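You operate a simulated robot arm through the tools that you are given. There is no shell and no other tool. Be economical: measure what you need, move in short steps, check, and stop when the job is done.

The job below is to be done with a simulated robot arm. You get a single attempt, and the scene is never put back.

TASK
Uncover the white bucket and rinse the head's nozzle into it.
Fine: lid on the steel table, head down over the bucket, brake on, nothing spilt.

Only the result counts: the job must be done as asked and must still hold three seconds after the hand-in. Knocking over, shifting, dropping, spilling or breaking anything else fails it. Lids that push on must go on centred and level and be pressed home; caps that screw on are set level and turned clockwise until they are tight.

THE ROBOT
A 7-joint arm with a fingered hand on a trunk, on a base that drives. Base frame: it is fixed to the floor where the robot stands at the start and does not move with it; the origin is under the middle of the robot, x ahead of it, y to its left, z up; the surface under the hand at the start is at about z = 0.8. Units: m, degrees, N and s.
Its first joint turns from -166.0 to 166.0 degrees. Places, roughly: black lift lever [1.5, 0.2, 1.2]; steel table [0.7, 0.9, 0.8]; yellow brake lever [1.4, -0.1, 1.4]. Payload 4 kg.
Tool frame: the origin (TCP) lies between the finger pads and is the grasp point; the fingertips stand 0.03 m ahead of it; z points along the fingers, y is the line along which they close. Largest opening 0.104 m; the body of the gripper starts 0.035 m behind the TCP. The gripper is a hand of 4 fingers: y runs from the thumb to the fingers, the wrist lies at [-0.015, -0.113, -0.19] in the tool frame, and closing takes about 1.5 s.
Orientation is that of the tool frame in the base frame, as [roll, pitch, yaw] about the fixed x, y, z axes, in that order (R = Rz(yaw) Ry(pitch) Rx(roll)). With the fingers straight down and the wrist toward the robot, the tool's x, y and z point along [0, 1, 0], [1, 0, 0] and [0, 0, -1] of the base frame.

THE INTERFACE
- The arm moves only by the tool step_arm. Its argument "rows" is a list of rows, each a list of 6 numbers: the shift along the base's x, y, z in units of 150 mm (1.0 is 150 mm), then the turn, a rotation vector about the base's x, y, z in units of 180 degrees (1.0 is 180 degrees). In form: [[dx, dy, dz, wx, wy, wz], ...]. A call has 1 to 10 rows; each row is the pose to reach, as a shift and turn from the pose commanded when the call began. "grip" is the gripper command, from -1 (fully open) to 1 (shut), values between in proportion, set as the call begins (left out, the last holds). A call with a number of a shift or a turn outside -1 to 1 is refused whole. Each row takes 0.2 s and may step no farther than 0.05 m and 8.6 degrees from the row before; otherwise, or with a gripper value out of range, the whole call is refused. A pose out of reach is approached as far as the arm can. The call stops where the force on the tool passes 90 N (or 10 N more than at its start, if that is more) or the arm is blocked; 0.2 s more then pass. Each finger travels about 0.153 m/s and halts on what it meets, pressing with about 24 N; the grip force reading is that of the motor and also rises with nothing between the fingers. The clock runs only during rows and for 0.2 s after the last one: add rows that repeat a pose to give the fingers time. The reply holds the time, the measured pose of the TCP, the force on the tool along the base axes, the opening and the grip force, in the units named above and with some noise, with the torque about the TCP (base axes, N m) and any sound that the robot's microphone picked up.
- Cameras (640 x 400 px; columns grow to the right, rows downward): "scene" is now at [0.3306, 0.1834, 1.2222]; the picture's right is [-0.02, -1.00, 0.00], its down [-0.62, 0.01, -0.78] and it looks along [0.78, -0.01, -0.62] (base axes); focal length 248 px, centre (320, 200). "wrist" rides on the gripper at [0.061, -0.092, -0.13] in the tool frame; the picture's right is [-0.81, 0.28, -0.52], its down [-0.53, -0.71, 0.46] and it looks along [-0.24, 0.64, 0.72] (tool axes); focal length 275 px, centre (320, 200). There is no depth. A picture from a camera that has moved, and an enlarged one, comes with that camera's place and axes in the base frame and with its lens. The place of the scene camera against the robot may be out by one fixed shift of up to 0.018 m in any direction.
- get_image(camera): a new picture of that camera. No time passes.
- steer(legs): drives the robot by 1 to 6 legs, each [ahead, left, turn to the left] in m, m and degrees, along the robot's own axes; the way and the turn of a leg run together, so that a leg with both is an arc; at most 1.5 m and 180 degrees a leg. The arm and the cameras ride along, it lands a little off, and it stops where it bumps. It gives what a move gives.
- set_fingers(index, middle, ring, thumb_bend, thumb_turn): sets how far each is bent, from 0 (flat) to 1 (curled in); at 0.3 the hand is open as for a grip, at 0.7 the pads meet at the TCP. One left out holds its place. A second passes; each finger stops where it meets its share of the squeeze, and holds until it gets a number again. A gripper value or a shape takes the hand back. It gives what a move gives, with no picture; readings hold the bend of each and the force on the fingers (four entries, about 0 where the hand has none), thumb and palm. thumb_turn goes from beside the hand (0) to across from the fingers (1), as for a grip.
- set_grasp(shape): the hand has 4 fingers and takes this shape, open, in about a second: jaw (thumb against the fingers, like two jaws); tri (thumb and two fingers); tip (a fingertip pinch); poke (one finger out to press); point (the index stretched); flat (the hand flat); cup (the hand cupped); fist (a fist). The gripper value then closes the fingers along that shape, each until it touches; the sizes above hold for jaw. It gives what a move gives, with no picture.
- pan_tilt(pan, tilt): turns the head with the scene camera to pan (to the left, within 143 degrees either way) and tilt (down, from -29 to 69), counted from straight ahead of the robot. It gives what a move gives.
- enlarge(camera, box): a new picture of the part [left, top, right, bottom] of that camera's present view, enlarged. No time passes.
- job_done(): hands the job in; it is judged then, once.

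Go step by step. Nothing tells you exact positions but the pictures and the camera data: compare them with the known pose of the tool, close in by small moves and look again before you grip or let go. The budget is 120 turns and 90 pictures, counting those below and the enlarged ones. Unless the task says otherwise, let go and move clear before handing in, and close with one line.

The tools are called after ">>>" as name(argument=value, ...) on one line, values as JSON. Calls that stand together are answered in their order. step_arm: Moves the arm, as the interface text tells. Its arguments: {"type":"object","properties":{"rows":{"type":"array","items":{"type":"array","items":{"type":"number"}}},"grip":{"type":"number"}},"required":["rows"]} The other tools are called the same way: set_grasp (shape) gives the hand a shape; set_fingers (index, middle, ring, thumb_bend, thumb_turn) moves the fingers one by one; steer (legs) drives the base; pan_tilt (pan, tilt) turns the head that bears the scene camera; get_image (camera) takes a picture; enlarge (camera, box) takes an enlarged picture of a part of a camera's view; job_done () hands the job in.

At the start:

```text
time: 0.0
position: [0.5287, 0.3062, 1.0726]
tool_rot: [-179.9, 0.1, 90.1]
ft_force: [0.3, -0.3, 0.9]
ft_torque: [0.0, 0.0, 0.01]
gripper_width: 0.1031
finger_force: 0.0
shape: jaw
bend: [0.3, 0.3, 0.3, 0.3, 0.98]
finger forces: [0.0, 0.0, 0.0, 0.0, 0.1, 0.1]
robot x, y, heading: [-0.0002, -0.0012, -0.3]
head pan, tilt: [-1.0, 38.4]
```

scene: 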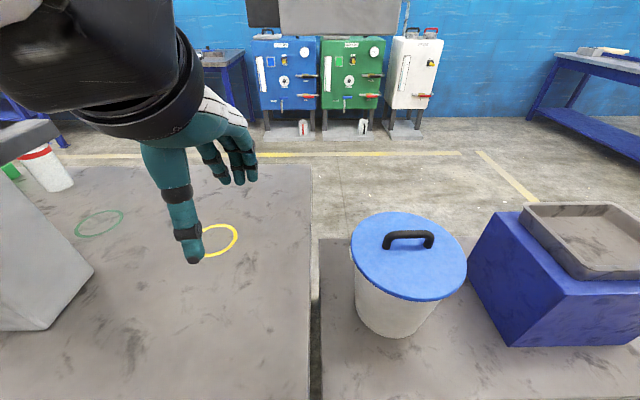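
wrist: 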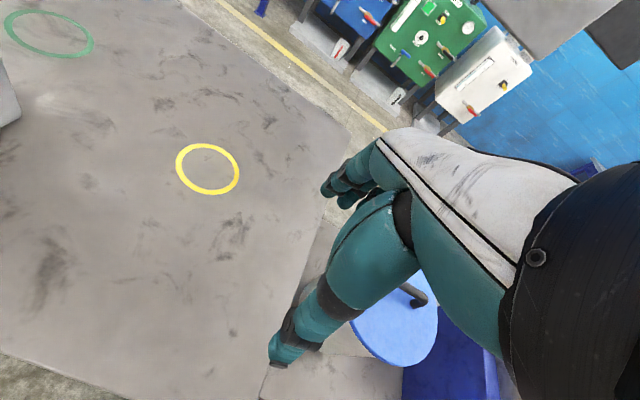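

I see a white bucket with a blue handled lid ahead to the right and a surface on the left. Next I look up and to the left to find the levers, the head and the steel table.

>>> pan_tilt(pan=-5, tilt=0)

>>> get_image(camera="scene")

>>> pan_tilt(pan=55, tilt=35)

>>> get_image(camera="scene")

```text
time: 1.1
position: [0.5282, 0.3057, 1.0713]
tool_rot: [179.9, 0.1, 90.0]
ft_force: [-0.4, -0.1, 0.4]
ft_torque: [0.03, -0.02, -0.01]
gripper_width: 0.1036
finger_force: 0.0
shape: jaw
bend: [0.3, 0.3, 0.3, 0.3, 0.98]
finger forces: [0.0, 0.0, 0.0, 0.0, 0.1, 0.0]
robot x, y, heading: [0.0022, -0.0011, -0.1]
head pan, tilt: [-5.0, 0.0]
```

```text
87 pictures are left
camera scene: at [0.3342, 0.1771, 1.2834], right [-0.09, -1.0, 0.0], down [0.0, 0.0, -1.0], along [1.0, -0.09, 0.0], focal length 248 px, centre (320, 200)
```

scene: 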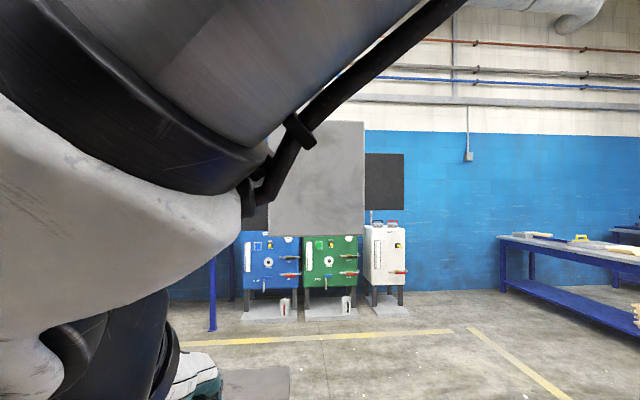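

```text
time: 2.4
position: [0.5295, 0.3062, 1.0719]
tool_rot: [179.9, 0.1, 89.9]
ft_force: [-1.1, 0.1, 0.9]
ft_torque: [-0.01, -0.02, 0.0]
gripper_width: 0.1036
finger_force: 0.1
shape: jaw
bend: [0.3, 0.3, 0.3, 0.3, 0.98]
finger forces: [0.0, 0.1, 0.0, 0.0, 0.0, 0.0]
robot x, y, heading: [-0.0037, 0.002, 0.0]
head pan, tilt: [55.0, 35.0]
```

```text
86 pictures are left
camera scene: at [0.2951, 0.257, 1.2274], right [0.82, -0.57, 0.0], down [-0.33, -0.47, -0.82], along [0.47, 0.67, -0.57], focal length 248 px, centre (320, 200)
```

scene: 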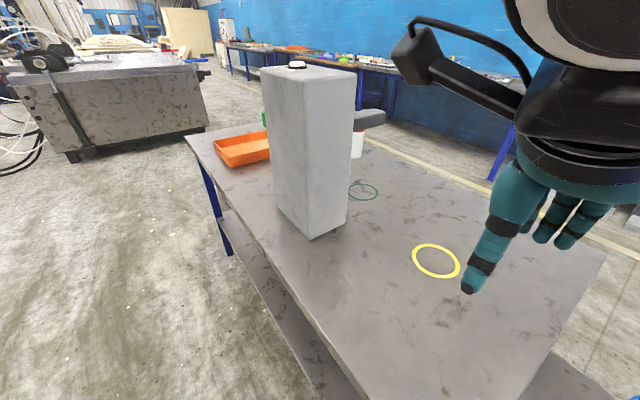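

The arm hides the machine ahead. I'll back off a little and look from there.

>>> steer(legs=[[-0.4, -0.3, 0]])

>>> pan_tilt(pan=0, tilt=8)

>>> get_image(camera="scene")

>>> get_image(camera="wrist")

```text
time: 5.3
position: [0.1218, 0.0057, 1.0721]
tool_rot: [-180.0, 0.0, 89.8]
ft_force: [0.9, 0.4, 0.0]
ft_torque: [0.02, -0.01, -0.02]
gripper_width: 0.1035
finger_force: 0.1
shape: jaw
bend: [0.3, 0.3, 0.3, 0.3, 0.98]
finger forces: [0.0, 0.0, 0.0, 0.0, 0.0, 0.0]
robot x, y, heading: [-0.4093, -0.3001, -0.2]
head pan, tilt: [55.0, 35.0]
```

```text
time: 6.5
position: [0.1232, 0.0052, 1.0724]
tool_rot: [-180.0, 0.1, 89.7]
ft_force: [-0.1, -0.2, -0.3]
ft_torque: [0.0, 0.0, -0.04]
gripper_width: 0.1037
finger_force: 0.0
shape: jaw
bend: [0.3, 0.3, 0.3, 0.3, 0.98]
finger forces: [0.0, 0.0, 0.0, 0.0, 0.1, 0.1]
robot x, y, heading: [-0.4069, -0.2982, -0.2]
head pan, tilt: [0.0, 8.0]
```

```text
85 pictures are left
camera scene: at [-0.0693, -0.1145, 1.2707], right [0.0, -1.0, 0.0], down [-0.14, 0.0, -0.99], along [0.99, 0.0, -0.14], focal length 248 px, centre (320, 200)
```

scene: 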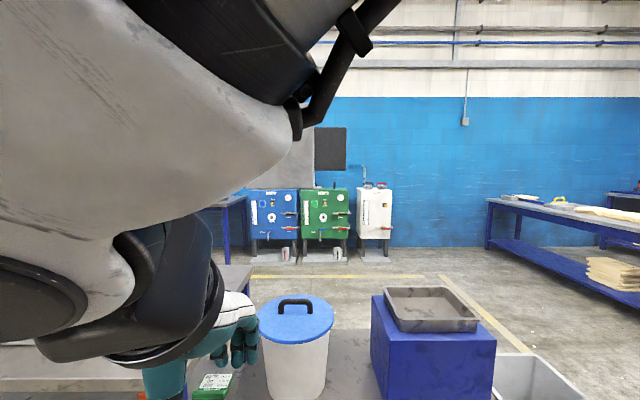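

```text
84 pictures are left
camera wrist: at [0.0311, 0.0659, 1.2022], right [0.27, -0.81, 0.52], down [-0.72, -0.53, -0.46], along [0.64, -0.25, -0.72], focal length 275 px, centre (320, 200)
```

wrist: 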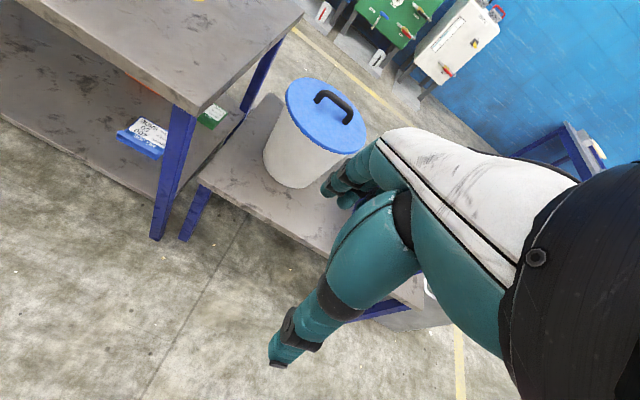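

The lid sits at about [0.71, -0.04, 0.76], and the machine's grey head is near x 1.3 behind my arm. I'll drive farther right and look back at it from there.

>>> steer(legs=[[-0.1, -0.8, 0]])

>>> pan_tilt(pan=22, tilt=5)

>>> get_image(camera="scene")

```text
time: 10.9
position: [0.0205, -0.7923, 1.0729]
tool_rot: [180.0, 0.1, 89.8]
ft_force: [0.1, 0.5, -0.4]
ft_torque: [-0.01, -0.01, -0.02]
gripper_width: 0.1035
finger_force: 0.1
shape: jaw
bend: [0.3, 0.3, 0.3, 0.3, 0.98]
finger forces: [0.0, 0.0, 0.0, 0.0, 0.0, 0.0]
robot x, y, heading: [-0.5078, -1.0954, -0.1]
head pan, tilt: [0.0, 8.0]
```

```text
time: 11.7
position: [0.0204, -0.7933, 1.0731]
tool_rot: [180.0, 0.0, 89.8]
ft_force: [0.4, 0.3, -0.3]
ft_torque: [0.03, -0.04, 0.0]
gripper_width: 0.1036
finger_force: 0.0
shape: jaw
bend: [0.3, 0.3, 0.3, 0.3, 0.98]
finger forces: [0.0, 0.0, 0.0, 0.0, 0.0, 0.1]
robot x, y, heading: [-0.5075, -1.0997, -0.2]
head pan, tilt: [22.0, 5.0]
```

```text
83 pictures are left
camera scene: at [-0.179, -0.8784, 1.2755], right [0.37, -0.93, 0.0], down [-0.08, -0.03, -1.0], along [0.93, 0.37, -0.09], focal length 248 px, centre (320, 200)
```

scene: 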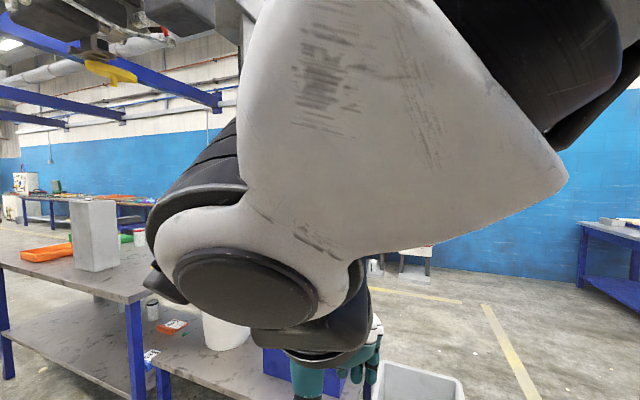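

My own arm blocks the view. I'll turn the base left so that I can look past the arm on its right side.

>>> steer(legs=[[0, 0, 65]])

>>> pan_tilt(pan=-45, tilt=0)

>>> get_image(camera="scene")

```text
time: 15.0
position: [-0.5607, -0.4865, 1.0719]
tool_rot: [180.0, 0.0, 154.8]
ft_force: [0.0, -0.6, 0.1]
ft_torque: [0.0, -0.01, 0.02]
gripper_width: 0.1035
finger_force: 0.0
shape: jaw
bend: [0.3, 0.3, 0.3, 0.3, 0.98]
finger forces: [0.0, 0.0, 0.0, 0.1, 0.0, 0.0]
robot x, y, heading: [-0.5075, -1.0944, 64.9]
head pan, tilt: [22.0, 5.0]
```

```text
time: 16.3
position: [-0.557, -0.4842, 1.0749]
tool_rot: [-180.0, -0.2, 154.3]
ft_force: [-0.3, 0.4, -0.3]
ft_torque: [0.02, 0.01, 0.0]
gripper_width: 0.1034
finger_force: 0.0
shape: jaw
bend: [0.3, 0.3, 0.3, 0.3, 0.98]
finger forces: [0.1, 0.1, 0.0, 0.1, 0.0, 0.0]
robot x, y, heading: [-0.511, -1.0968, 64.6]
head pan, tilt: [-45.0, 0.0]
```

```text
82 pictures are left
camera scene: at [-0.5035, -0.7693, 1.2853], right [0.45, -0.89, 0.0], down [0.02, 0.01, -1.0], along [0.89, 0.45, 0.02], focal length 248 px, centre (320, 200)
```

scene: 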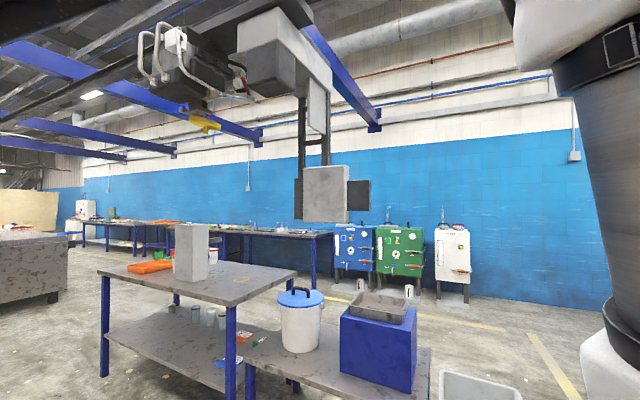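

A grey head hangs from an overhead structure. I'll enlarge it.

>>> enlarge(camera="scene", box=[270, 130, 390, 240])

>>> enlarge(camera="scene", box=[130, 0, 390, 160])

>>> enlarge(camera="scene", box=[90, 210, 450, 400])

```text
3.64 times, centred on (330, 185) of scene
camera zoom: at [-0.5035, -0.7693, 1.2853], right [0.45, -0.89, 0.0], down [0.02, 0.01, -1.0], along [0.89, 0.45, 0.02], focal length 900 px, centre (284, 254)
```

zoom: 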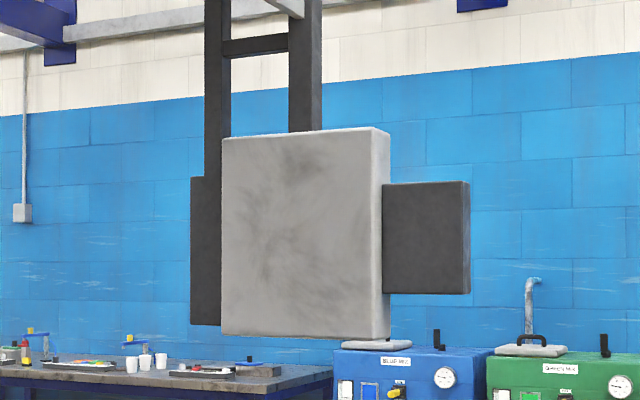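

```text
2.46 times, centred on (260, 80) of scene
camera zoom: at [-0.5035, -0.7693, 1.2853], right [0.45, -0.89, 0.0], down [0.02, 0.01, -1.0], along [0.89, 0.45, 0.02], focal length 610 px, centre (468, 495)
```

zoom: 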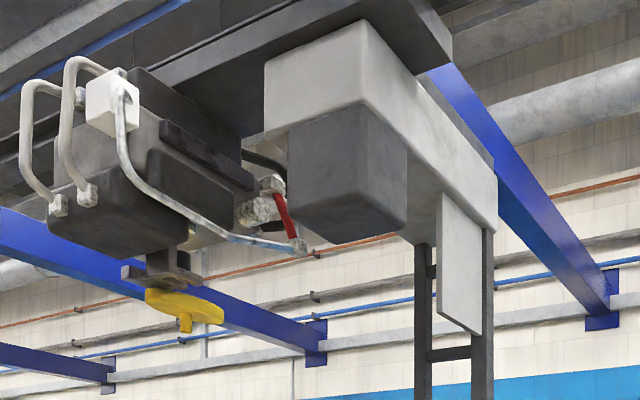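

```text
1.78 times, centred on (270, 305) of scene
camera zoom: at [-0.5035, -0.7693, 1.2853], right [0.45, -0.89, 0.0], down [0.02, 0.01, -1.0], along [0.89, 0.45, 0.02], focal length 440 px, centre (409, 13)
```

zoom: 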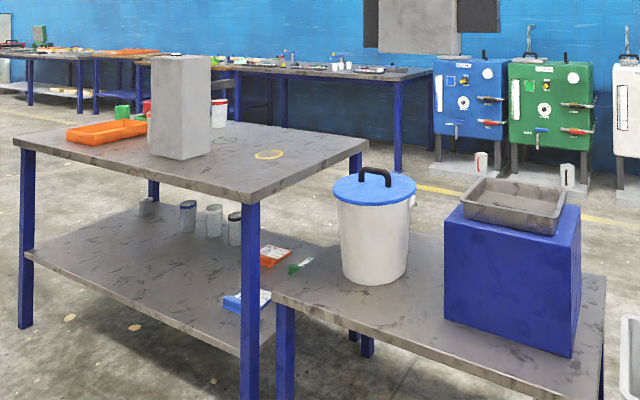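

The grey hanging box shows me its back; its levers must be on other sides. I'll drive round the right end of the bench, looking first at the right side.

>>> steer(legs=[[0, 0, -65], [0, -0.85, 0]])

>>> pan_tilt(pan=-25, tilt=25)

>>> get_image(camera="scene")

>>> get_image(camera="wrist")

```text
time: 23.7
position: [0.022, -1.6383, 1.0721]
tool_rot: [179.9, 0.1, 89.4]
ft_force: [-0.4, 0.1, 0.3]
ft_torque: [0.03, 0.0, -0.02]
gripper_width: 0.1037
finger_force: 0.1
shape: jaw
bend: [0.3, 0.3, 0.3, 0.3, 0.98]
finger forces: [0.0, 0.0, 0.0, 0.0, 0.1, 0.0]
robot x, y, heading: [-0.5124, -1.9415, -0.1]
head pan, tilt: [-45.0, 0.0]
```

```text
time: 24.6
position: [0.0217, -1.6363, 1.0721]
tool_rot: [180.0, 0.0, 89.3]
ft_force: [0.0, -0.8, -0.5]
ft_torque: [-0.01, 0.0, 0.02]
gripper_width: 0.1038
finger_force: 0.1
shape: jaw
bend: [0.3, 0.3, 0.3, 0.3, 0.98]
finger forces: [0.0, 0.1, 0.0, 0.0, 0.0, 0.1]
robot x, y, heading: [-0.5139, -1.9395, 0.1]
head pan, tilt: [-25.0, 25.0]
```

```text
78 pictures are left
camera scene: at [-0.1846, -1.7945, 1.2432], right [-0.42, -0.91, 0.0], down [-0.38, 0.18, -0.91], along [0.82, -0.38, -0.42], focal length 248 px, centre (320, 200)
```

scene: 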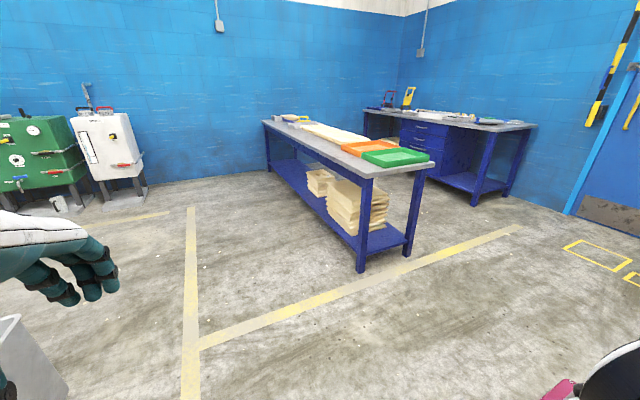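

```text
77 pictures are left
camera wrist: at [-0.0698, -1.5766, 1.2023], right [0.26, -0.81, 0.52], down [-0.72, -0.52, -0.46], along [0.64, -0.25, -0.72], focal length 275 px, centre (320, 200)
```

wrist: 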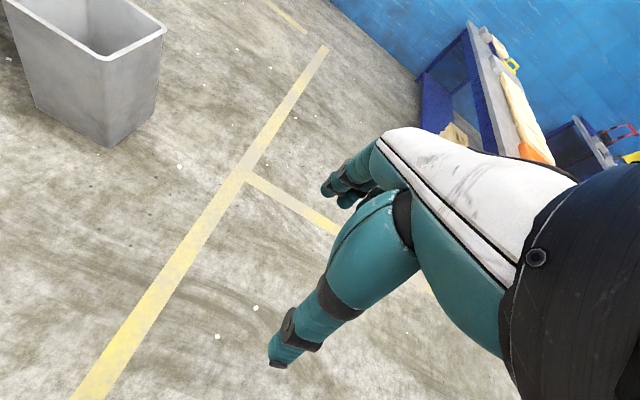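

The aisle at y ≈ -1.9 is clear. I drive along it to x ≈ 2.2, turn left and look at the machine from the far side.

>>> steer(legs=[[1.4, 0, 0], [1.3, 0, 0], [0, 0, 90]])

>>> pan_tilt(pan=-10, tilt=0)

>>> get_image(camera="scene")

>>> pan_tilt(pan=85, tilt=0)

>>> get_image(camera="scene")

```text
time: 41.5
position: [1.8828, -1.4143, 1.0724]
tool_rot: [179.9, 0.0, 179.9]
ft_force: [-0.5, 1.9, -0.1]
ft_torque: [0.02, -0.04, 0.01]
gripper_width: 0.1036
finger_force: 0.0
shape: jaw
bend: [0.3, 0.3, 0.3, 0.3, 0.98]
finger forces: [0.0, 0.0, 0.0, 0.1, 0.0, 0.0]
robot x, y, heading: [2.1942, -1.9454, 90.3]
head pan, tilt: [-25.0, 25.0]
```

```text
time: 42.4
position: [1.8823, -1.4127, 1.0726]
tool_rot: [179.9, 0.0, 179.8]
ft_force: [1.3, 0.4, 0.3]
ft_torque: [0.02, 0.01, 0.01]
gripper_width: 0.1038
finger_force: 0.0
shape: jaw
bend: [0.3, 0.3, 0.3, 0.3, 0.98]
finger forces: [0.0, 0.0, 0.0, 0.1, 0.0, 0.0]
robot x, y, heading: [2.1906, -1.9449, 90.4]
head pan, tilt: [-10.0, 0.0]
```

```text
76 pictures are left
camera scene: at [2.0072, -1.6331, 1.2834], right [0.99, -0.17, 0.0], down [0.0, 0.0, -1.0], along [0.17, 0.99, 0.0], focal length 248 px, centre (320, 200)
```

scene: 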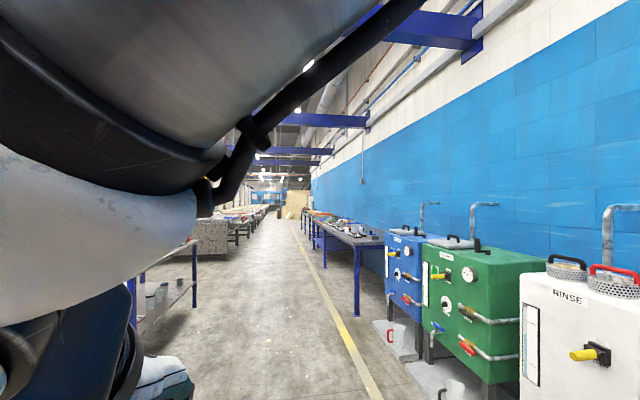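

```text
time: 44.1
position: [1.883, -1.4137, 1.0728]
tool_rot: [179.9, 0.0, 179.8]
ft_force: [0.8, -0.7, -0.1]
ft_torque: [-0.02, 0.0, -0.03]
gripper_width: 0.1039
finger_force: 0.0
shape: jaw
bend: [0.3, 0.3, 0.3, 0.3, 0.98]
finger forces: [0.1, 0.0, 0.0, 0.0, 0.1, 0.0]
robot x, y, heading: [2.1915, -1.944, 90.3]
head pan, tilt: [85.0, 0.0]
```

```text
75 pictures are left
camera scene: at [1.9026, -1.7147, 1.2835], right [0.08, 1.0, 0.0], down [0.0, 0.0, -1.0], along [-1.0, 0.08, 0.0], focal length 248 px, centre (320, 200)
```

scene: 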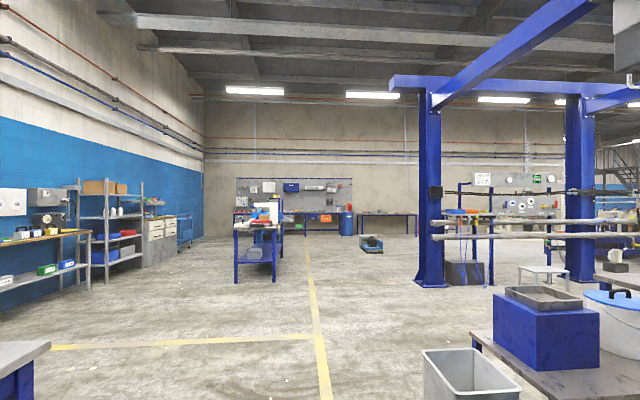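

The cabinets on the wall read BLUE MIX, GREEN MIX and RINSE. I drive on a little to see the hanging console's front.

>>> steer(legs=[[0.6, -0.1, 0]])

>>> pan_tilt(pan=50, tilt=-5)

>>> get_image(camera="scene")

>>> pan_tilt(pan=-40, tilt=15)

>>> get_image(camera="scene")

```text
time: 47.5
position: [1.9799, -0.8129, 1.0722]
tool_rot: [179.8, 0.0, 179.7]
ft_force: [0.7, -0.4, 0.0]
ft_torque: [-0.03, -0.03, -0.01]
gripper_width: 0.1037
finger_force: 0.0
shape: jaw
bend: [0.3, 0.3, 0.3, 0.3, 0.98]
finger forces: [0.1, 0.0, 0.0, 0.0, 0.0, 0.1]
robot x, y, heading: [2.2885, -1.3456, 90.6]
head pan, tilt: [85.0, 0.0]
```

```text
time: 48.5
position: [1.9791, -0.8137, 1.0717]
tool_rot: [179.9, 0.1, 179.7]
ft_force: [-0.5, 0.0, 0.4]
ft_torque: [0.02, 0.04, 0.0]
gripper_width: 0.1037
finger_force: 0.0
shape: jaw
bend: [0.3, 0.3, 0.3, 0.3, 0.98]
finger forces: [0.0, 0.0, 0.0, 0.0, 0.0, 0.0]
robot x, y, heading: [2.2835, -1.3468, 90.4]
head pan, tilt: [50.0, -5.0]
```

```text
74 pictures are left
camera scene: at [2.0212, -1.0659, 1.2912], right [0.64, 0.77, 0.0], down [-0.07, 0.06, -1.0], along [-0.77, 0.63, 0.09], focal length 248 px, centre (320, 200)
```

scene: 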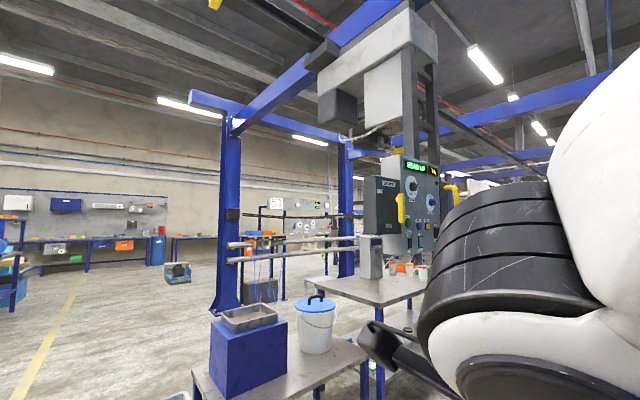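

```text
time: 50.2
position: [1.9789, -0.8137, 1.0723]
tool_rot: [179.9, 0.0, 179.6]
ft_force: [-0.2, 0.8, -0.1]
ft_torque: [-0.02, 0.01, 0.04]
gripper_width: 0.1038
finger_force: 0.1
shape: jaw
bend: [0.3, 0.3, 0.3, 0.3, 0.98]
finger forces: [0.0, 0.1, 0.0, 0.0, 0.0, 0.0]
robot x, y, heading: [2.284, -1.3458, 90.3]
head pan, tilt: [-40.0, 15.0]
```

```text
73 pictures are left
camera scene: at [2.1481, -1.0497, 1.2594], right [0.77, -0.64, 0.0], down [-0.16, -0.2, -0.97], along [0.62, 0.74, -0.26], focal length 248 px, centre (320, 200)
```

scene: 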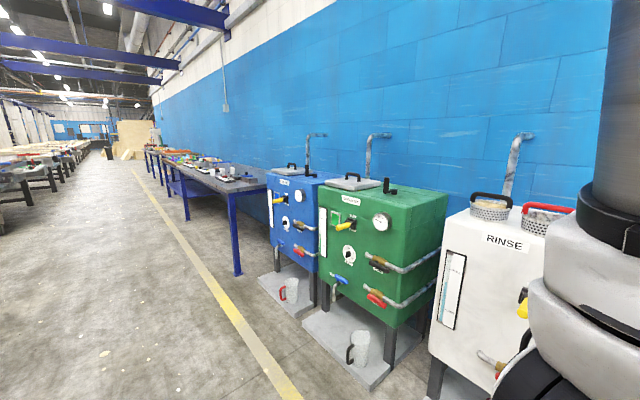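

The console faces the aisle side (+x). I drive closer and turn right so that the arm is out of the view.

>>> steer(legs=[[0.7, 0.05, 0], [0, 0, -30]])

>>> pan_tilt(pan=87, tilt=-3)

>>> get_image(camera="scene")

```text
time: 55.5
position: [2.2272, -0.0228, 1.0724]
tool_rot: [179.8, 0.1, 150.1]
ft_force: [-0.5, -0.2, 0.3]
ft_torque: [0.04, 0.0, 0.01]
gripper_width: 0.1039
finger_force: 0.1
shape: jaw
bend: [0.3, 0.3, 0.3, 0.3, 0.98]
finger forces: [0.0, 0.0, 0.0, 0.0, 0.0, 0.0]
robot x, y, heading: [2.2294, -0.6354, 60.7]
head pan, tilt: [-40.0, 15.0]
```

```text
time: 57.6
position: [2.2271, -0.0219, 1.073]
tool_rot: [179.9, 0.1, 149.9]
ft_force: [0.3, 0.4, 0.2]
ft_torque: [-0.01, 0.02, -0.03]
gripper_width: 0.1039
finger_force: 0.0
shape: jaw
bend: [0.3, 0.3, 0.3, 0.3, 0.98]
finger forces: [0.0, 0.1, 0.0, 0.1, 0.0, 0.0]
robot x, y, heading: [2.2268, -0.6379, 60.6]
head pan, tilt: [87.0, -3.0]
```

```text
72 pictures are left
camera scene: at [2.1021, -0.2971, 1.2882], right [0.53, 0.85, 0.0], down [-0.04, 0.03, -1.0], along [-0.84, 0.53, 0.05], focal length 248 px, centre (320, 200)
```

scene: 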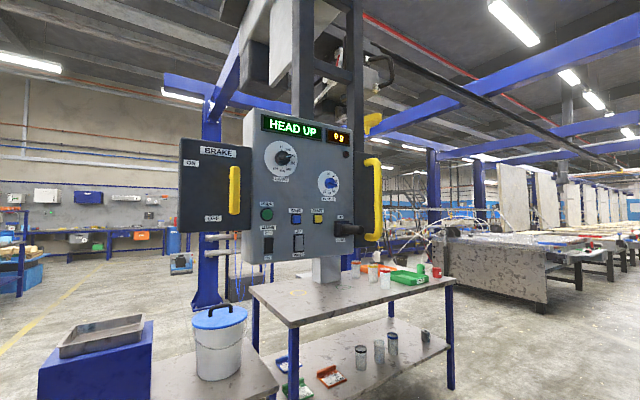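

>>> enlarge(camera="scene", box=[170, 100, 400, 270])

>>> enlarge(camera="scene", box=[240, 105, 370, 190])

>>> enlarge(camera="scene", box=[240, 185, 390, 275])

>>> pan_tilt(pan=87, tilt=-29)

>>> get_image(camera="scene")

```text
2.35 times, centred on (285, 185) of scene
camera zoom: at [2.1021, -0.2971, 1.2882], right [0.53, 0.85, 0.0], down [-0.04, 0.03, -1.0], along [-0.84, 0.53, 0.05], focal length 583 px, centre (402, 235)
```

zoom: 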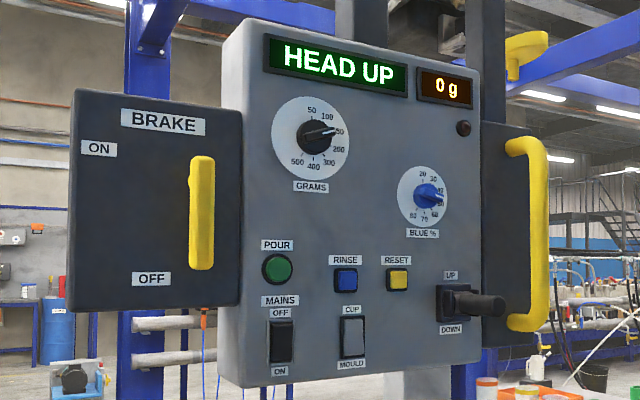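

```text
4.71 times, centred on (305, 148) of scene
camera zoom: at [2.1021, -0.2971, 1.2882], right [0.53, 0.85, 0.0], down [-0.04, 0.03, -1.0], along [-0.84, 0.53, 0.05], focal length 1165 px, centre (391, 447)
```

zoom: 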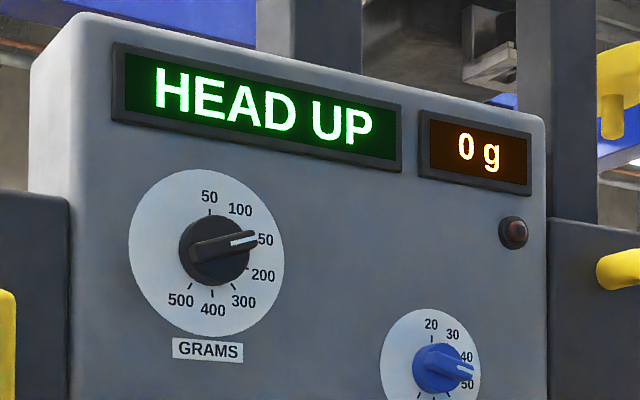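

```text
4.27 times, centred on (315, 230) of scene
camera zoom: at [2.1021, -0.2971, 1.2882], right [0.53, 0.85, 0.0], down [-0.04, 0.03, -1.0], along [-0.84, 0.53, 0.05], focal length 1056 px, centre (341, 72)
```

zoom: 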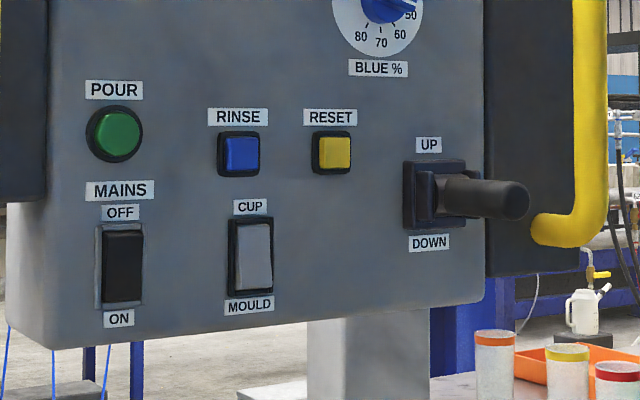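

```text
time: 58.5
position: [2.2263, -0.0226, 1.0722]
tool_rot: [179.8, -0.1, 150.1]
ft_force: [-0.6, -0.3, 0.1]
ft_torque: [0.02, 0.01, 0.02]
gripper_width: 0.1038
finger_force: 0.1
shape: jaw
bend: [0.3, 0.3, 0.3, 0.3, 0.98]
finger forces: [0.0, 0.0, 0.2, 0.0, 0.0, 0.1]
robot x, y, heading: [2.2331, -0.636, 60.6]
head pan, tilt: [87.0, -28.6]
```

```text
68 pictures are left
camera scene: at [2.1203, -0.3086, 1.3235], right [0.53, 0.85, 0.0], down [-0.4, 0.26, -0.88], along [-0.74, 0.47, 0.48], focal length 248 px, centre (320, 200)
```

scene: 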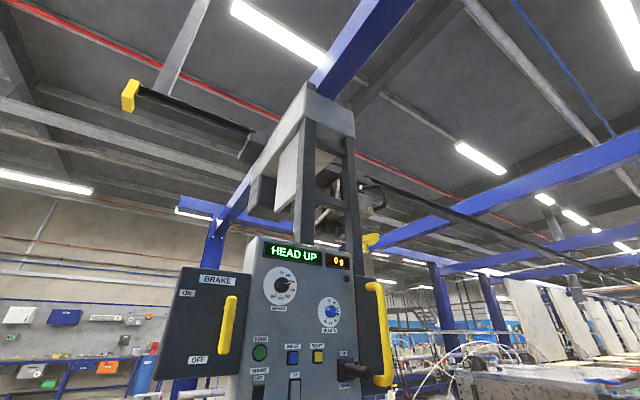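

The console reads HEAD UP; the brake lever (OFF looks to be its present place), blue RINSE button, and up/down lift lever are all here. Next I need to understand the overhead trolley and where the nozzle is.

>>> enlarge(camera="scene", box=[230, 70, 430, 270])

>>> enlarge(camera="scene", box=[90, 40, 390, 220])

```text
2.00 times, centred on (330, 170) of scene
camera zoom: at [2.1203, -0.3086, 1.3235], right [0.53, 0.85, 0.0], down [-0.4, 0.26, -0.88], along [-0.74, 0.47, 0.48], focal length 495 px, centre (300, 260)
```

zoom: 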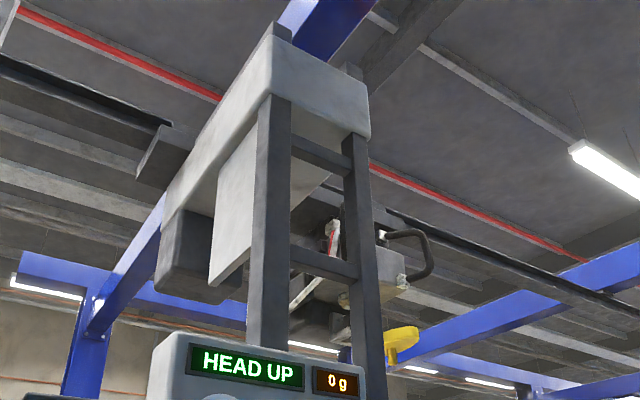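

```text
2.13 times, centred on (240, 130) of scene
camera zoom: at [2.1203, -0.3086, 1.3235], right [0.53, 0.85, 0.0], down [-0.4, 0.26, -0.88], along [-0.74, 0.47, 0.48], focal length 528 px, centre (491, 349)
```

zoom: 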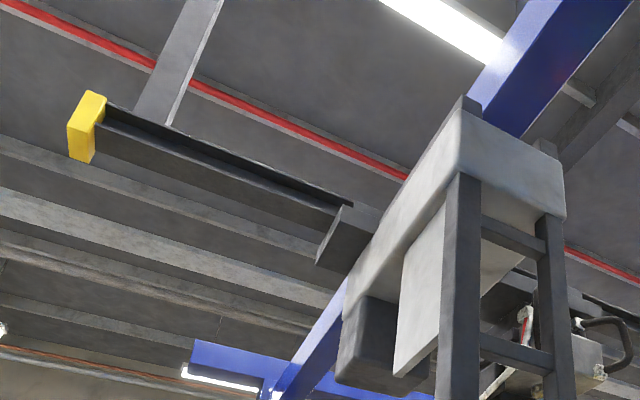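

The rail runs along y with a yellow end stop at its −y end, and I'm not sure which overhead part is the nozzle. I'll drive up the aisle to look at it from another side.

>>> steer(legs=[[0, 0, 30], [1.2, 0, 0], [0, 0, -30]])

>>> pan_tilt(pan=115, tilt=-25)

>>> get_image(camera="scene")

```text
time: 67.6
position: [2.2161, 1.1926, 1.0725]
tool_rot: [179.9, 0.1, 150.0]
ft_force: [0.4, -0.3, -0.7]
ft_torque: [0.02, 0.01, 0.01]
gripper_width: 0.1037
finger_force: 0.0
shape: jaw
bend: [0.3, 0.3, 0.3, 0.3, 0.98]
finger forces: [0.0, 0.0, 0.0, 0.0, 0.1, 0.0]
robot x, y, heading: [2.216, 0.578, 60.4]
head pan, tilt: [87.0, -28.6]
```

```text
time: 68.5
position: [2.2158, 1.1928, 1.0714]
tool_rot: [179.9, 0.0, 149.8]
ft_force: [-0.2, -0.5, -0.6]
ft_torque: [0.01, -0.02, 0.01]
gripper_width: 0.1039
finger_force: 0.2
shape: jaw
bend: [0.3, 0.3, 0.3, 0.3, 0.98]
finger forces: [0.1, 0.0, 0.0, 0.0, 0.0, 0.0]
robot x, y, heading: [2.2204, 0.5786, 60.6]
head pan, tilt: [115.0, -25.0]
```

```text
65 pictures are left
camera scene: at [2.095, 0.8773, 1.3192], right [0.08, 1.0, 0.0], down [-0.42, 0.03, -0.91], along [-0.9, 0.07, 0.42], focal length 248 px, centre (320, 200)
```

scene: 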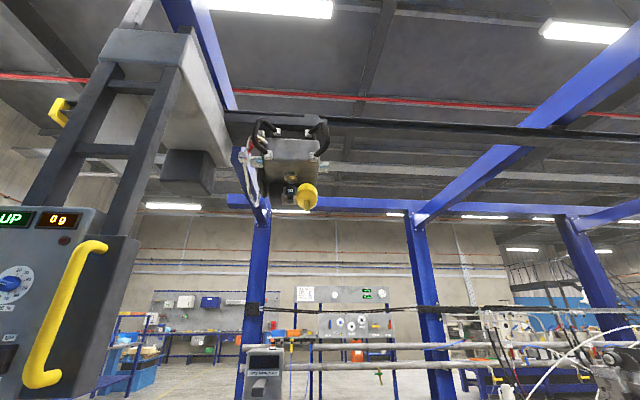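

>>> enlarge(camera="scene", box=[100, 70, 360, 240])

>>> enlarge(camera="scene", box=[230, 110, 340, 220])

```text
2.35 times, centred on (230, 155) of scene
camera zoom: at [2.095, 0.8773, 1.3192], right [0.08, 1.0, 0.0], down [-0.42, 0.03, -0.91], along [-0.9, 0.07, 0.42], focal length 583 px, centre (532, 306)
```

zoom: 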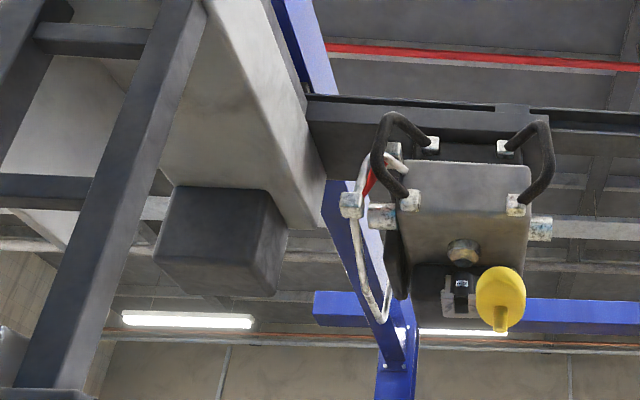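

```text
3.64 times, centred on (285, 165) of scene
camera zoom: at [2.095, 0.8773, 1.3192], right [0.08, 1.0, 0.0], down [-0.42, 0.03, -0.91], along [-0.9, 0.07, 0.42], focal length 900 px, centre (447, 327)
```

zoom: 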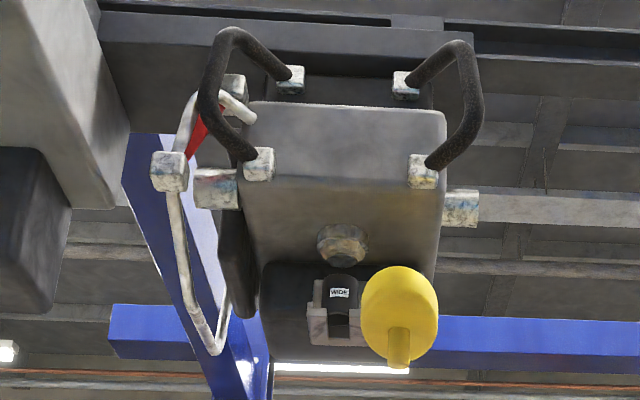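

The head with the nozzle (labelled WIDE) hangs at about [0.8, 0.83, 1.9], over the steel table, so the trolley has to be moved toward −y later. The lid comes first: I drive back to the start place.

>>> steer(legs=[[0, 0, 30], [-1.25, 0, 0], [-1.25, 0, 0], [0, 0, -90], [-1.2, 0, 0], [-1.2, 0, 0]])

>>> steer(legs=[[0, 1.0, 0], [0, 0.92, 0]])

>>> pan_tilt(pan=-15, tilt=40)

>>> get_image(camera="scene")

```text
time: 97.5
position: [0.3749, -1.6122, 1.0729]
tool_rot: [179.9, 0.0, 88.2]
ft_force: [-0.6, -0.2, 0.0]
ft_torque: [-0.03, -0.03, -0.01]
gripper_width: 0.1037
finger_force: 0.0
shape: jaw
bend: [0.3, 0.3, 0.3, 0.3, 0.98]
finger forces: [0.0, 0.0, 0.0, 0.1, 0.0, 0.1]
robot x, y, heading: [-0.1633, -1.9091, -1.1]
head pan, tilt: [115.0, -25.0]
```

```text
time: 107.1
position: [0.4072, 0.3034, 1.0718]
tool_rot: [179.9, 0.0, 88.3]
ft_force: [0.2, -0.5, 0.3]
ft_torque: [0.0, 0.01, -0.01]
gripper_width: 0.104
finger_force: 0.0
shape: jaw
bend: [0.3, 0.3, 0.3, 0.3, 0.98]
finger forces: [0.1, 0.0, 0.0, 0.0, 0.0, 0.1]
robot x, y, heading: [-0.1288, 0.0071, -1.1]
head pan, tilt: [115.0, -25.0]
```

```text
time: 109.2
position: [0.4065, 0.3038, 1.0716]
tool_rot: [179.9, 0.0, 88.3]
ft_force: [-0.1, -0.1, -0.3]
ft_torque: [-0.04, -0.02, 0.01]
gripper_width: 0.1036
finger_force: 0.1
shape: jaw
bend: [0.3, 0.3, 0.3, 0.3, 0.98]
finger forces: [0.1, 0.0, 0.1, 0.0, 0.1, 0.1]
robot x, y, heading: [-0.1323, 0.0107, -0.7]
head pan, tilt: [-15.0, 40.0]
```

```text
62 pictures are left
camera scene: at [0.1975, 0.1678, 1.2198], right [-0.28, -0.96, 0.0], down [-0.62, 0.18, -0.77], along [0.74, -0.21, -0.64], focal length 248 px, centre (320, 200)
```

scene: 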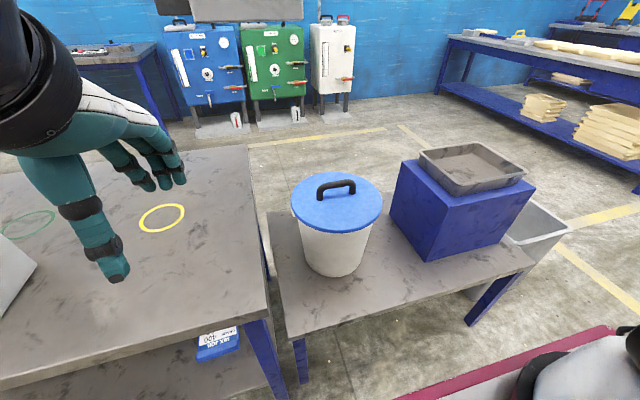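

I'm back with the bucket ahead. I move forward a little, then measure the lid handle and look up at the nozzle.

>>> steer(legs=[[0.13, 0, 1]])

>>> pan_tilt(pan=-10, tilt=45)

>>> enlarge(camera="scene", box=[270, 130, 450, 310])

>>> pan_tilt(pan=65, tilt=-29)

>>> get_image(camera="scene")

>>> pan_tilt(pan=65, tilt=38)

>>> get_image(camera="scene")

```text
time: 110.5
position: [0.5322, 0.3135, 1.0726]
tool_rot: [179.9, 0.0, 89.2]
ft_force: [0.0, 0.0, 0.0]
ft_torque: [0.02, 0.04, 0.01]
gripper_width: 0.1038
finger_force: 0.1
shape: jaw
bend: [0.3, 0.3, 0.3, 0.3, 0.98]
finger forces: [0.0, 0.0, 0.0, 0.0, 0.0, 0.0]
robot x, y, heading: [0.001, 0.0116, 0.1]
head pan, tilt: [-15.0, 40.0]
```

```text
time: 111.2
position: [0.5308, 0.3124, 1.0718]
tool_rot: [179.9, 0.0, 89.4]
ft_force: [0.4, 0.2, 0.4]
ft_torque: [0.0, 0.02, -0.03]
gripper_width: 0.1037
finger_force: 0.1
shape: jaw
bend: [0.3, 0.3, 0.3, 0.3, 0.98]
finger forces: [0.1, 0.0, 0.1, 0.0, 0.0, 0.0]
robot x, y, heading: [-0.0037, 0.0099, 0.0]
head pan, tilt: [-10.0, 45.0]
```

```text
2.22 times, centred on (360, 220) of scene
camera zoom: at [0.3225, 0.1804, 1.2125], right [-0.17, -0.98, 0.0], down [-0.7, 0.12, -0.71], along [0.7, -0.12, -0.71], focal length 550 px, centre (231, 156)
```

zoom: 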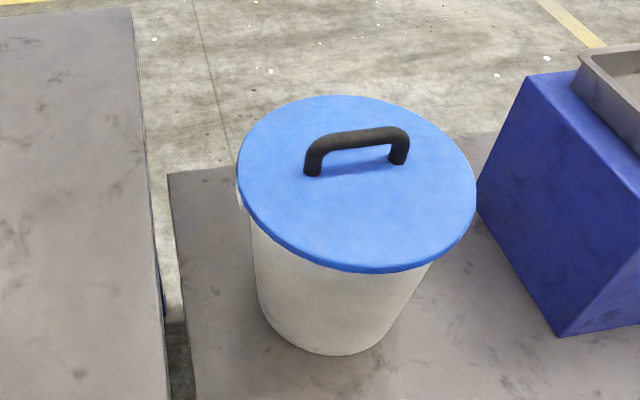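

```text
time: 112.7
position: [0.5319, 0.3136, 1.0712]
tool_rot: [179.9, 0.0, 89.4]
ft_force: [0.5, 1.3, -0.2]
ft_torque: [0.03, 0.01, 0.0]
gripper_width: 0.1034
finger_force: 0.0
shape: jaw
bend: [0.3, 0.3, 0.3, 0.3, 0.98]
finger forces: [0.0, 0.0, 0.0, 0.0, 0.1, 0.1]
robot x, y, heading: [-0.0015, 0.0093, 0.1]
head pan, tilt: [65.0, -28.6]
```

```text
60 pictures are left
camera scene: at [0.2707, 0.2553, 1.3235], right [0.91, -0.42, 0.0], down [0.2, 0.43, -0.88], along [0.37, 0.8, 0.48], focal length 248 px, centre (320, 200)
```

scene: 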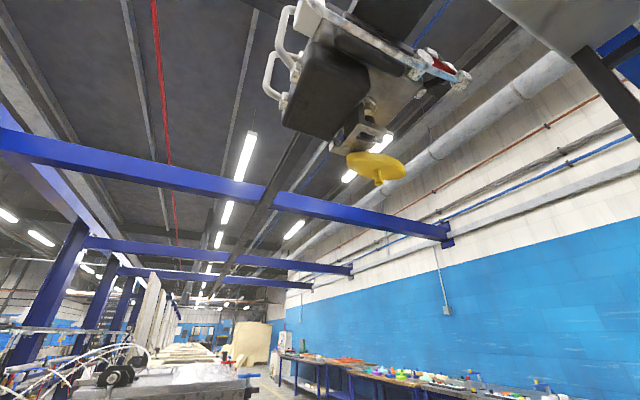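

```text
time: 114.0
position: [0.5319, 0.3129, 1.0724]
tool_rot: [179.9, 0.0, 89.3]
ft_force: [0.8, 0.3, 0.1]
ft_torque: [-0.01, 0.03, -0.02]
gripper_width: 0.1038
finger_force: 0.1
shape: jaw
bend: [0.3, 0.3, 0.3, 0.3, 0.98]
finger forces: [0.0, 0.0, 0.0, 0.0, 0.0, 0.1]
robot x, y, heading: [-0.0064, 0.0067, 0.2]
head pan, tilt: [65.0, 38.0]
```

```text
59 pictures are left
camera scene: at [0.2788, 0.2728, 1.2228], right [0.91, -0.42, 0.0], down [-0.26, -0.56, -0.79], along [0.33, 0.71, -0.62], focal length 248 px, centre (320, 200)
```

scene: 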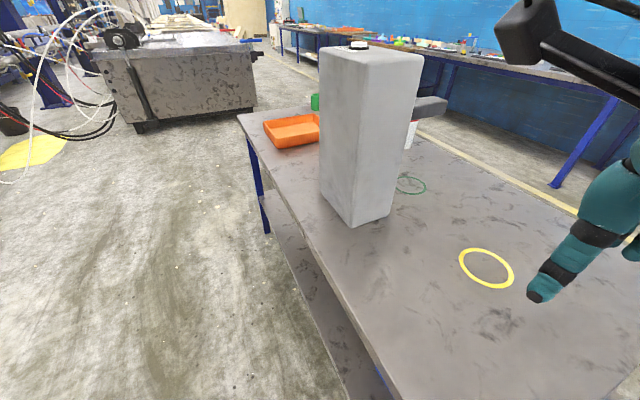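

The lid handle runs along y at about [0.72, -0.04, 0.79], which suits the present hand orientation. I bring the hand above it in stages.

>>> step_arm(rows=[[0.13, -0.29, 0, 0, 0, 0], [0.26, -0.58, 0, 0, 0, 0], [0.39, -0.87, 0, 0, 0, 0]])

>>> step_arm(rows=[[0.13, -0.29, -0.05, 0, 0, 0], [0.26, -0.58, -0.1, 0, 0, 0], [0.39, -0.87, -0.15, 0, 0, 0]])

>>> step_arm(rows=[[0.13, -0.2, -0.15, 0, 0, 0], [0.26, -0.4, -0.3, 0, 0, 0], [0.26, -0.56, -0.5, 0, 0, 0]])

>>> get_image(camera="wrist")

>>> pan_tilt(pan=-10, tilt=45)

>>> get_image(camera="scene")

```text
time: 114.8
position: [0.5885, 0.1821, 1.0722]
tool_rot: [180.0, 0.0, 89.4]
ft_force: [-0.7, 0.3, -0.1]
ft_torque: [-0.03, -0.03, 0.0]
gripper_width: 0.1037
finger_force: 0.0
shape: jaw
bend: [0.3, 0.3, 0.3, 0.3, 0.98]
finger forces: [0.0, 0.0, 0.0, 0.1, 0.0, 0.0]
robot x, y, heading: [-0.0038, 0.0071, -0.2]
head pan, tilt: [65.0, 38.0]
```

```text
time: 115.6
position: [0.6492, 0.0521, 1.0493]
tool_rot: [179.9, 0.0, 89.4]
ft_force: [0.6, -0.6, 0.1]
ft_torque: [-0.02, -0.01, -0.01]
gripper_width: 0.1037
finger_force: 0.1
shape: jaw
bend: [0.3, 0.3, 0.3, 0.3, 0.98]
finger forces: [0.0, 0.1, 0.0, 0.1, 0.0, 0.0]
robot x, y, heading: [0.0009, 0.0107, 0.1]
head pan, tilt: [65.0, 38.0]
```

```text
time: 116.4
position: [0.6859, -0.0335, 0.9738]
tool_rot: [-180.0, -0.3, 88.8]
ft_force: [-0.3, -0.5, 0.0]
ft_torque: [-0.05, 0.01, 0.02]
gripper_width: 0.1038
finger_force: 0.1
shape: jaw
bend: [0.3, 0.3, 0.3, 0.3, 0.98]
finger forces: [0.1, 0.0, 0.0, 0.1, 0.0, 0.1]
robot x, y, heading: [-0.0014, 0.0094, 0.1]
head pan, tilt: [65.0, 38.0]
```

```text
58 pictures are left
camera wrist: at [0.5961, 0.0281, 1.1047], right [0.26, -0.82, 0.51], down [-0.72, -0.52, -0.46], along [0.64, -0.25, -0.73], focal length 275 px, centre (320, 200)
```

wrist: 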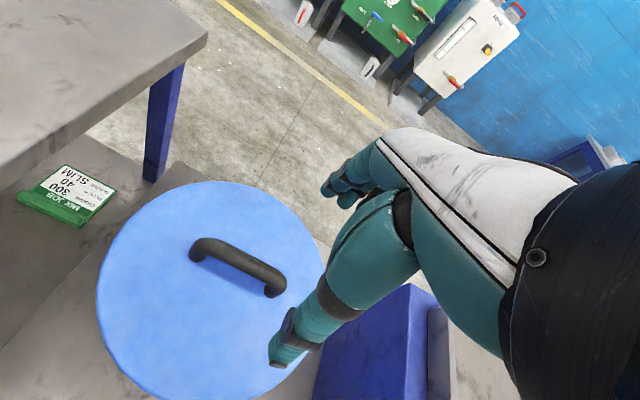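

```text
time: 117.9
position: [0.6875, -0.0321, 0.9752]
tool_rot: [180.0, -0.3, 88.7]
ft_force: [-0.8, 1.0, 0.7]
ft_torque: [-0.04, 0.03, -0.01]
gripper_width: 0.1039
finger_force: 0.0
shape: jaw
bend: [0.3, 0.3, 0.3, 0.3, 0.98]
finger forces: [0.0, 0.1, 0.1, 0.0, 0.0, 0.0]
robot x, y, heading: [-0.0033, 0.0055, 0.1]
head pan, tilt: [-10.0, 45.0]
```

```text
57 pictures are left
camera scene: at [0.3225, 0.1805, 1.2125], right [-0.17, -0.99, 0.0], down [-0.7, 0.12, -0.71], along [0.7, -0.12, -0.71], focal length 248 px, centre (320, 200)
```

scene: 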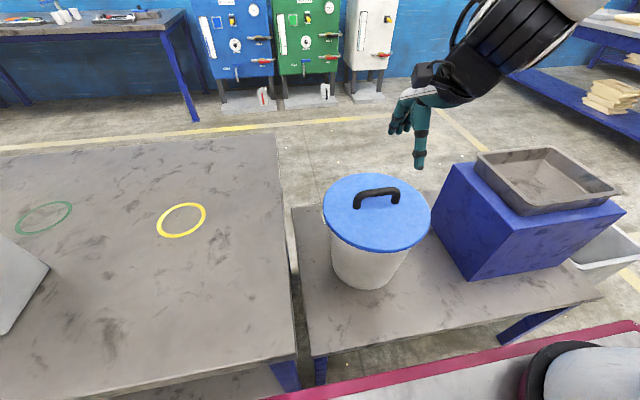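

The handle is at roughly [0.715, -0.01, 0.81]. I move the hand above it and look again.

>>> step_arm(rows=[[0.1, 0.08, -0.2, 0, 0, 0], [0.19, 0.15, -0.5, 0, 0, 0], [0.19, 0.15, -0.5, 0, 0, 0]])

>>> get_image(camera="wrist")

>>> enlarge(camera="scene", box=[310, 60, 470, 260])

```text
time: 118.7
position: [0.7159, -0.0107, 0.8995]
tool_rot: [179.9, 0.0, 89.4]
ft_force: [-0.6, -0.2, -0.4]
ft_torque: [-0.01, -0.01, 0.04]
gripper_width: 0.1042
finger_force: 0.1
shape: jaw
bend: [0.3, 0.3, 0.3, 0.3, 0.98]
finger forces: [0.0, 0.0, 0.0, 0.0, 0.1, 0.0]
robot x, y, heading: [-0.0026, 0.011, -0.0]
head pan, tilt: [-10.0, 45.0]
```

```text
56 pictures are left
camera wrist: at [0.625, 0.0508, 1.0289], right [0.26, -0.81, 0.52], down [-0.72, -0.52, -0.46], along [0.64, -0.25, -0.72], focal length 275 px, centre (320, 200)
```

wrist: 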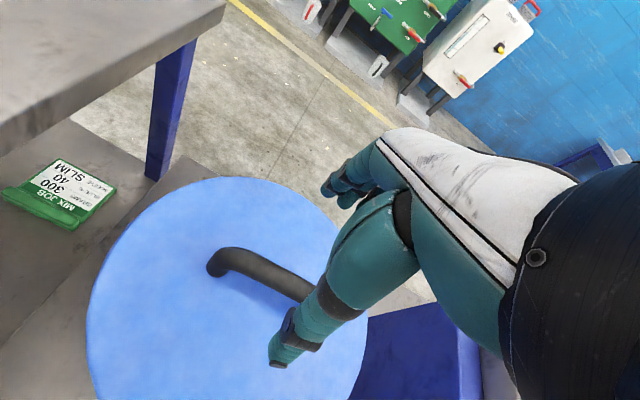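

```text
2.00 times, centred on (390, 160) of scene
camera zoom: at [0.3224, 0.1804, 1.2125], right [-0.17, -0.98, 0.0], down [-0.7, 0.12, -0.71], along [0.7, -0.12, -0.71], focal length 495 px, centre (180, 280)
```

zoom: 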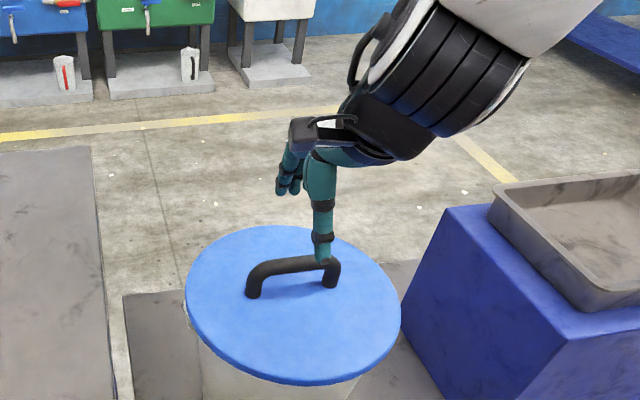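

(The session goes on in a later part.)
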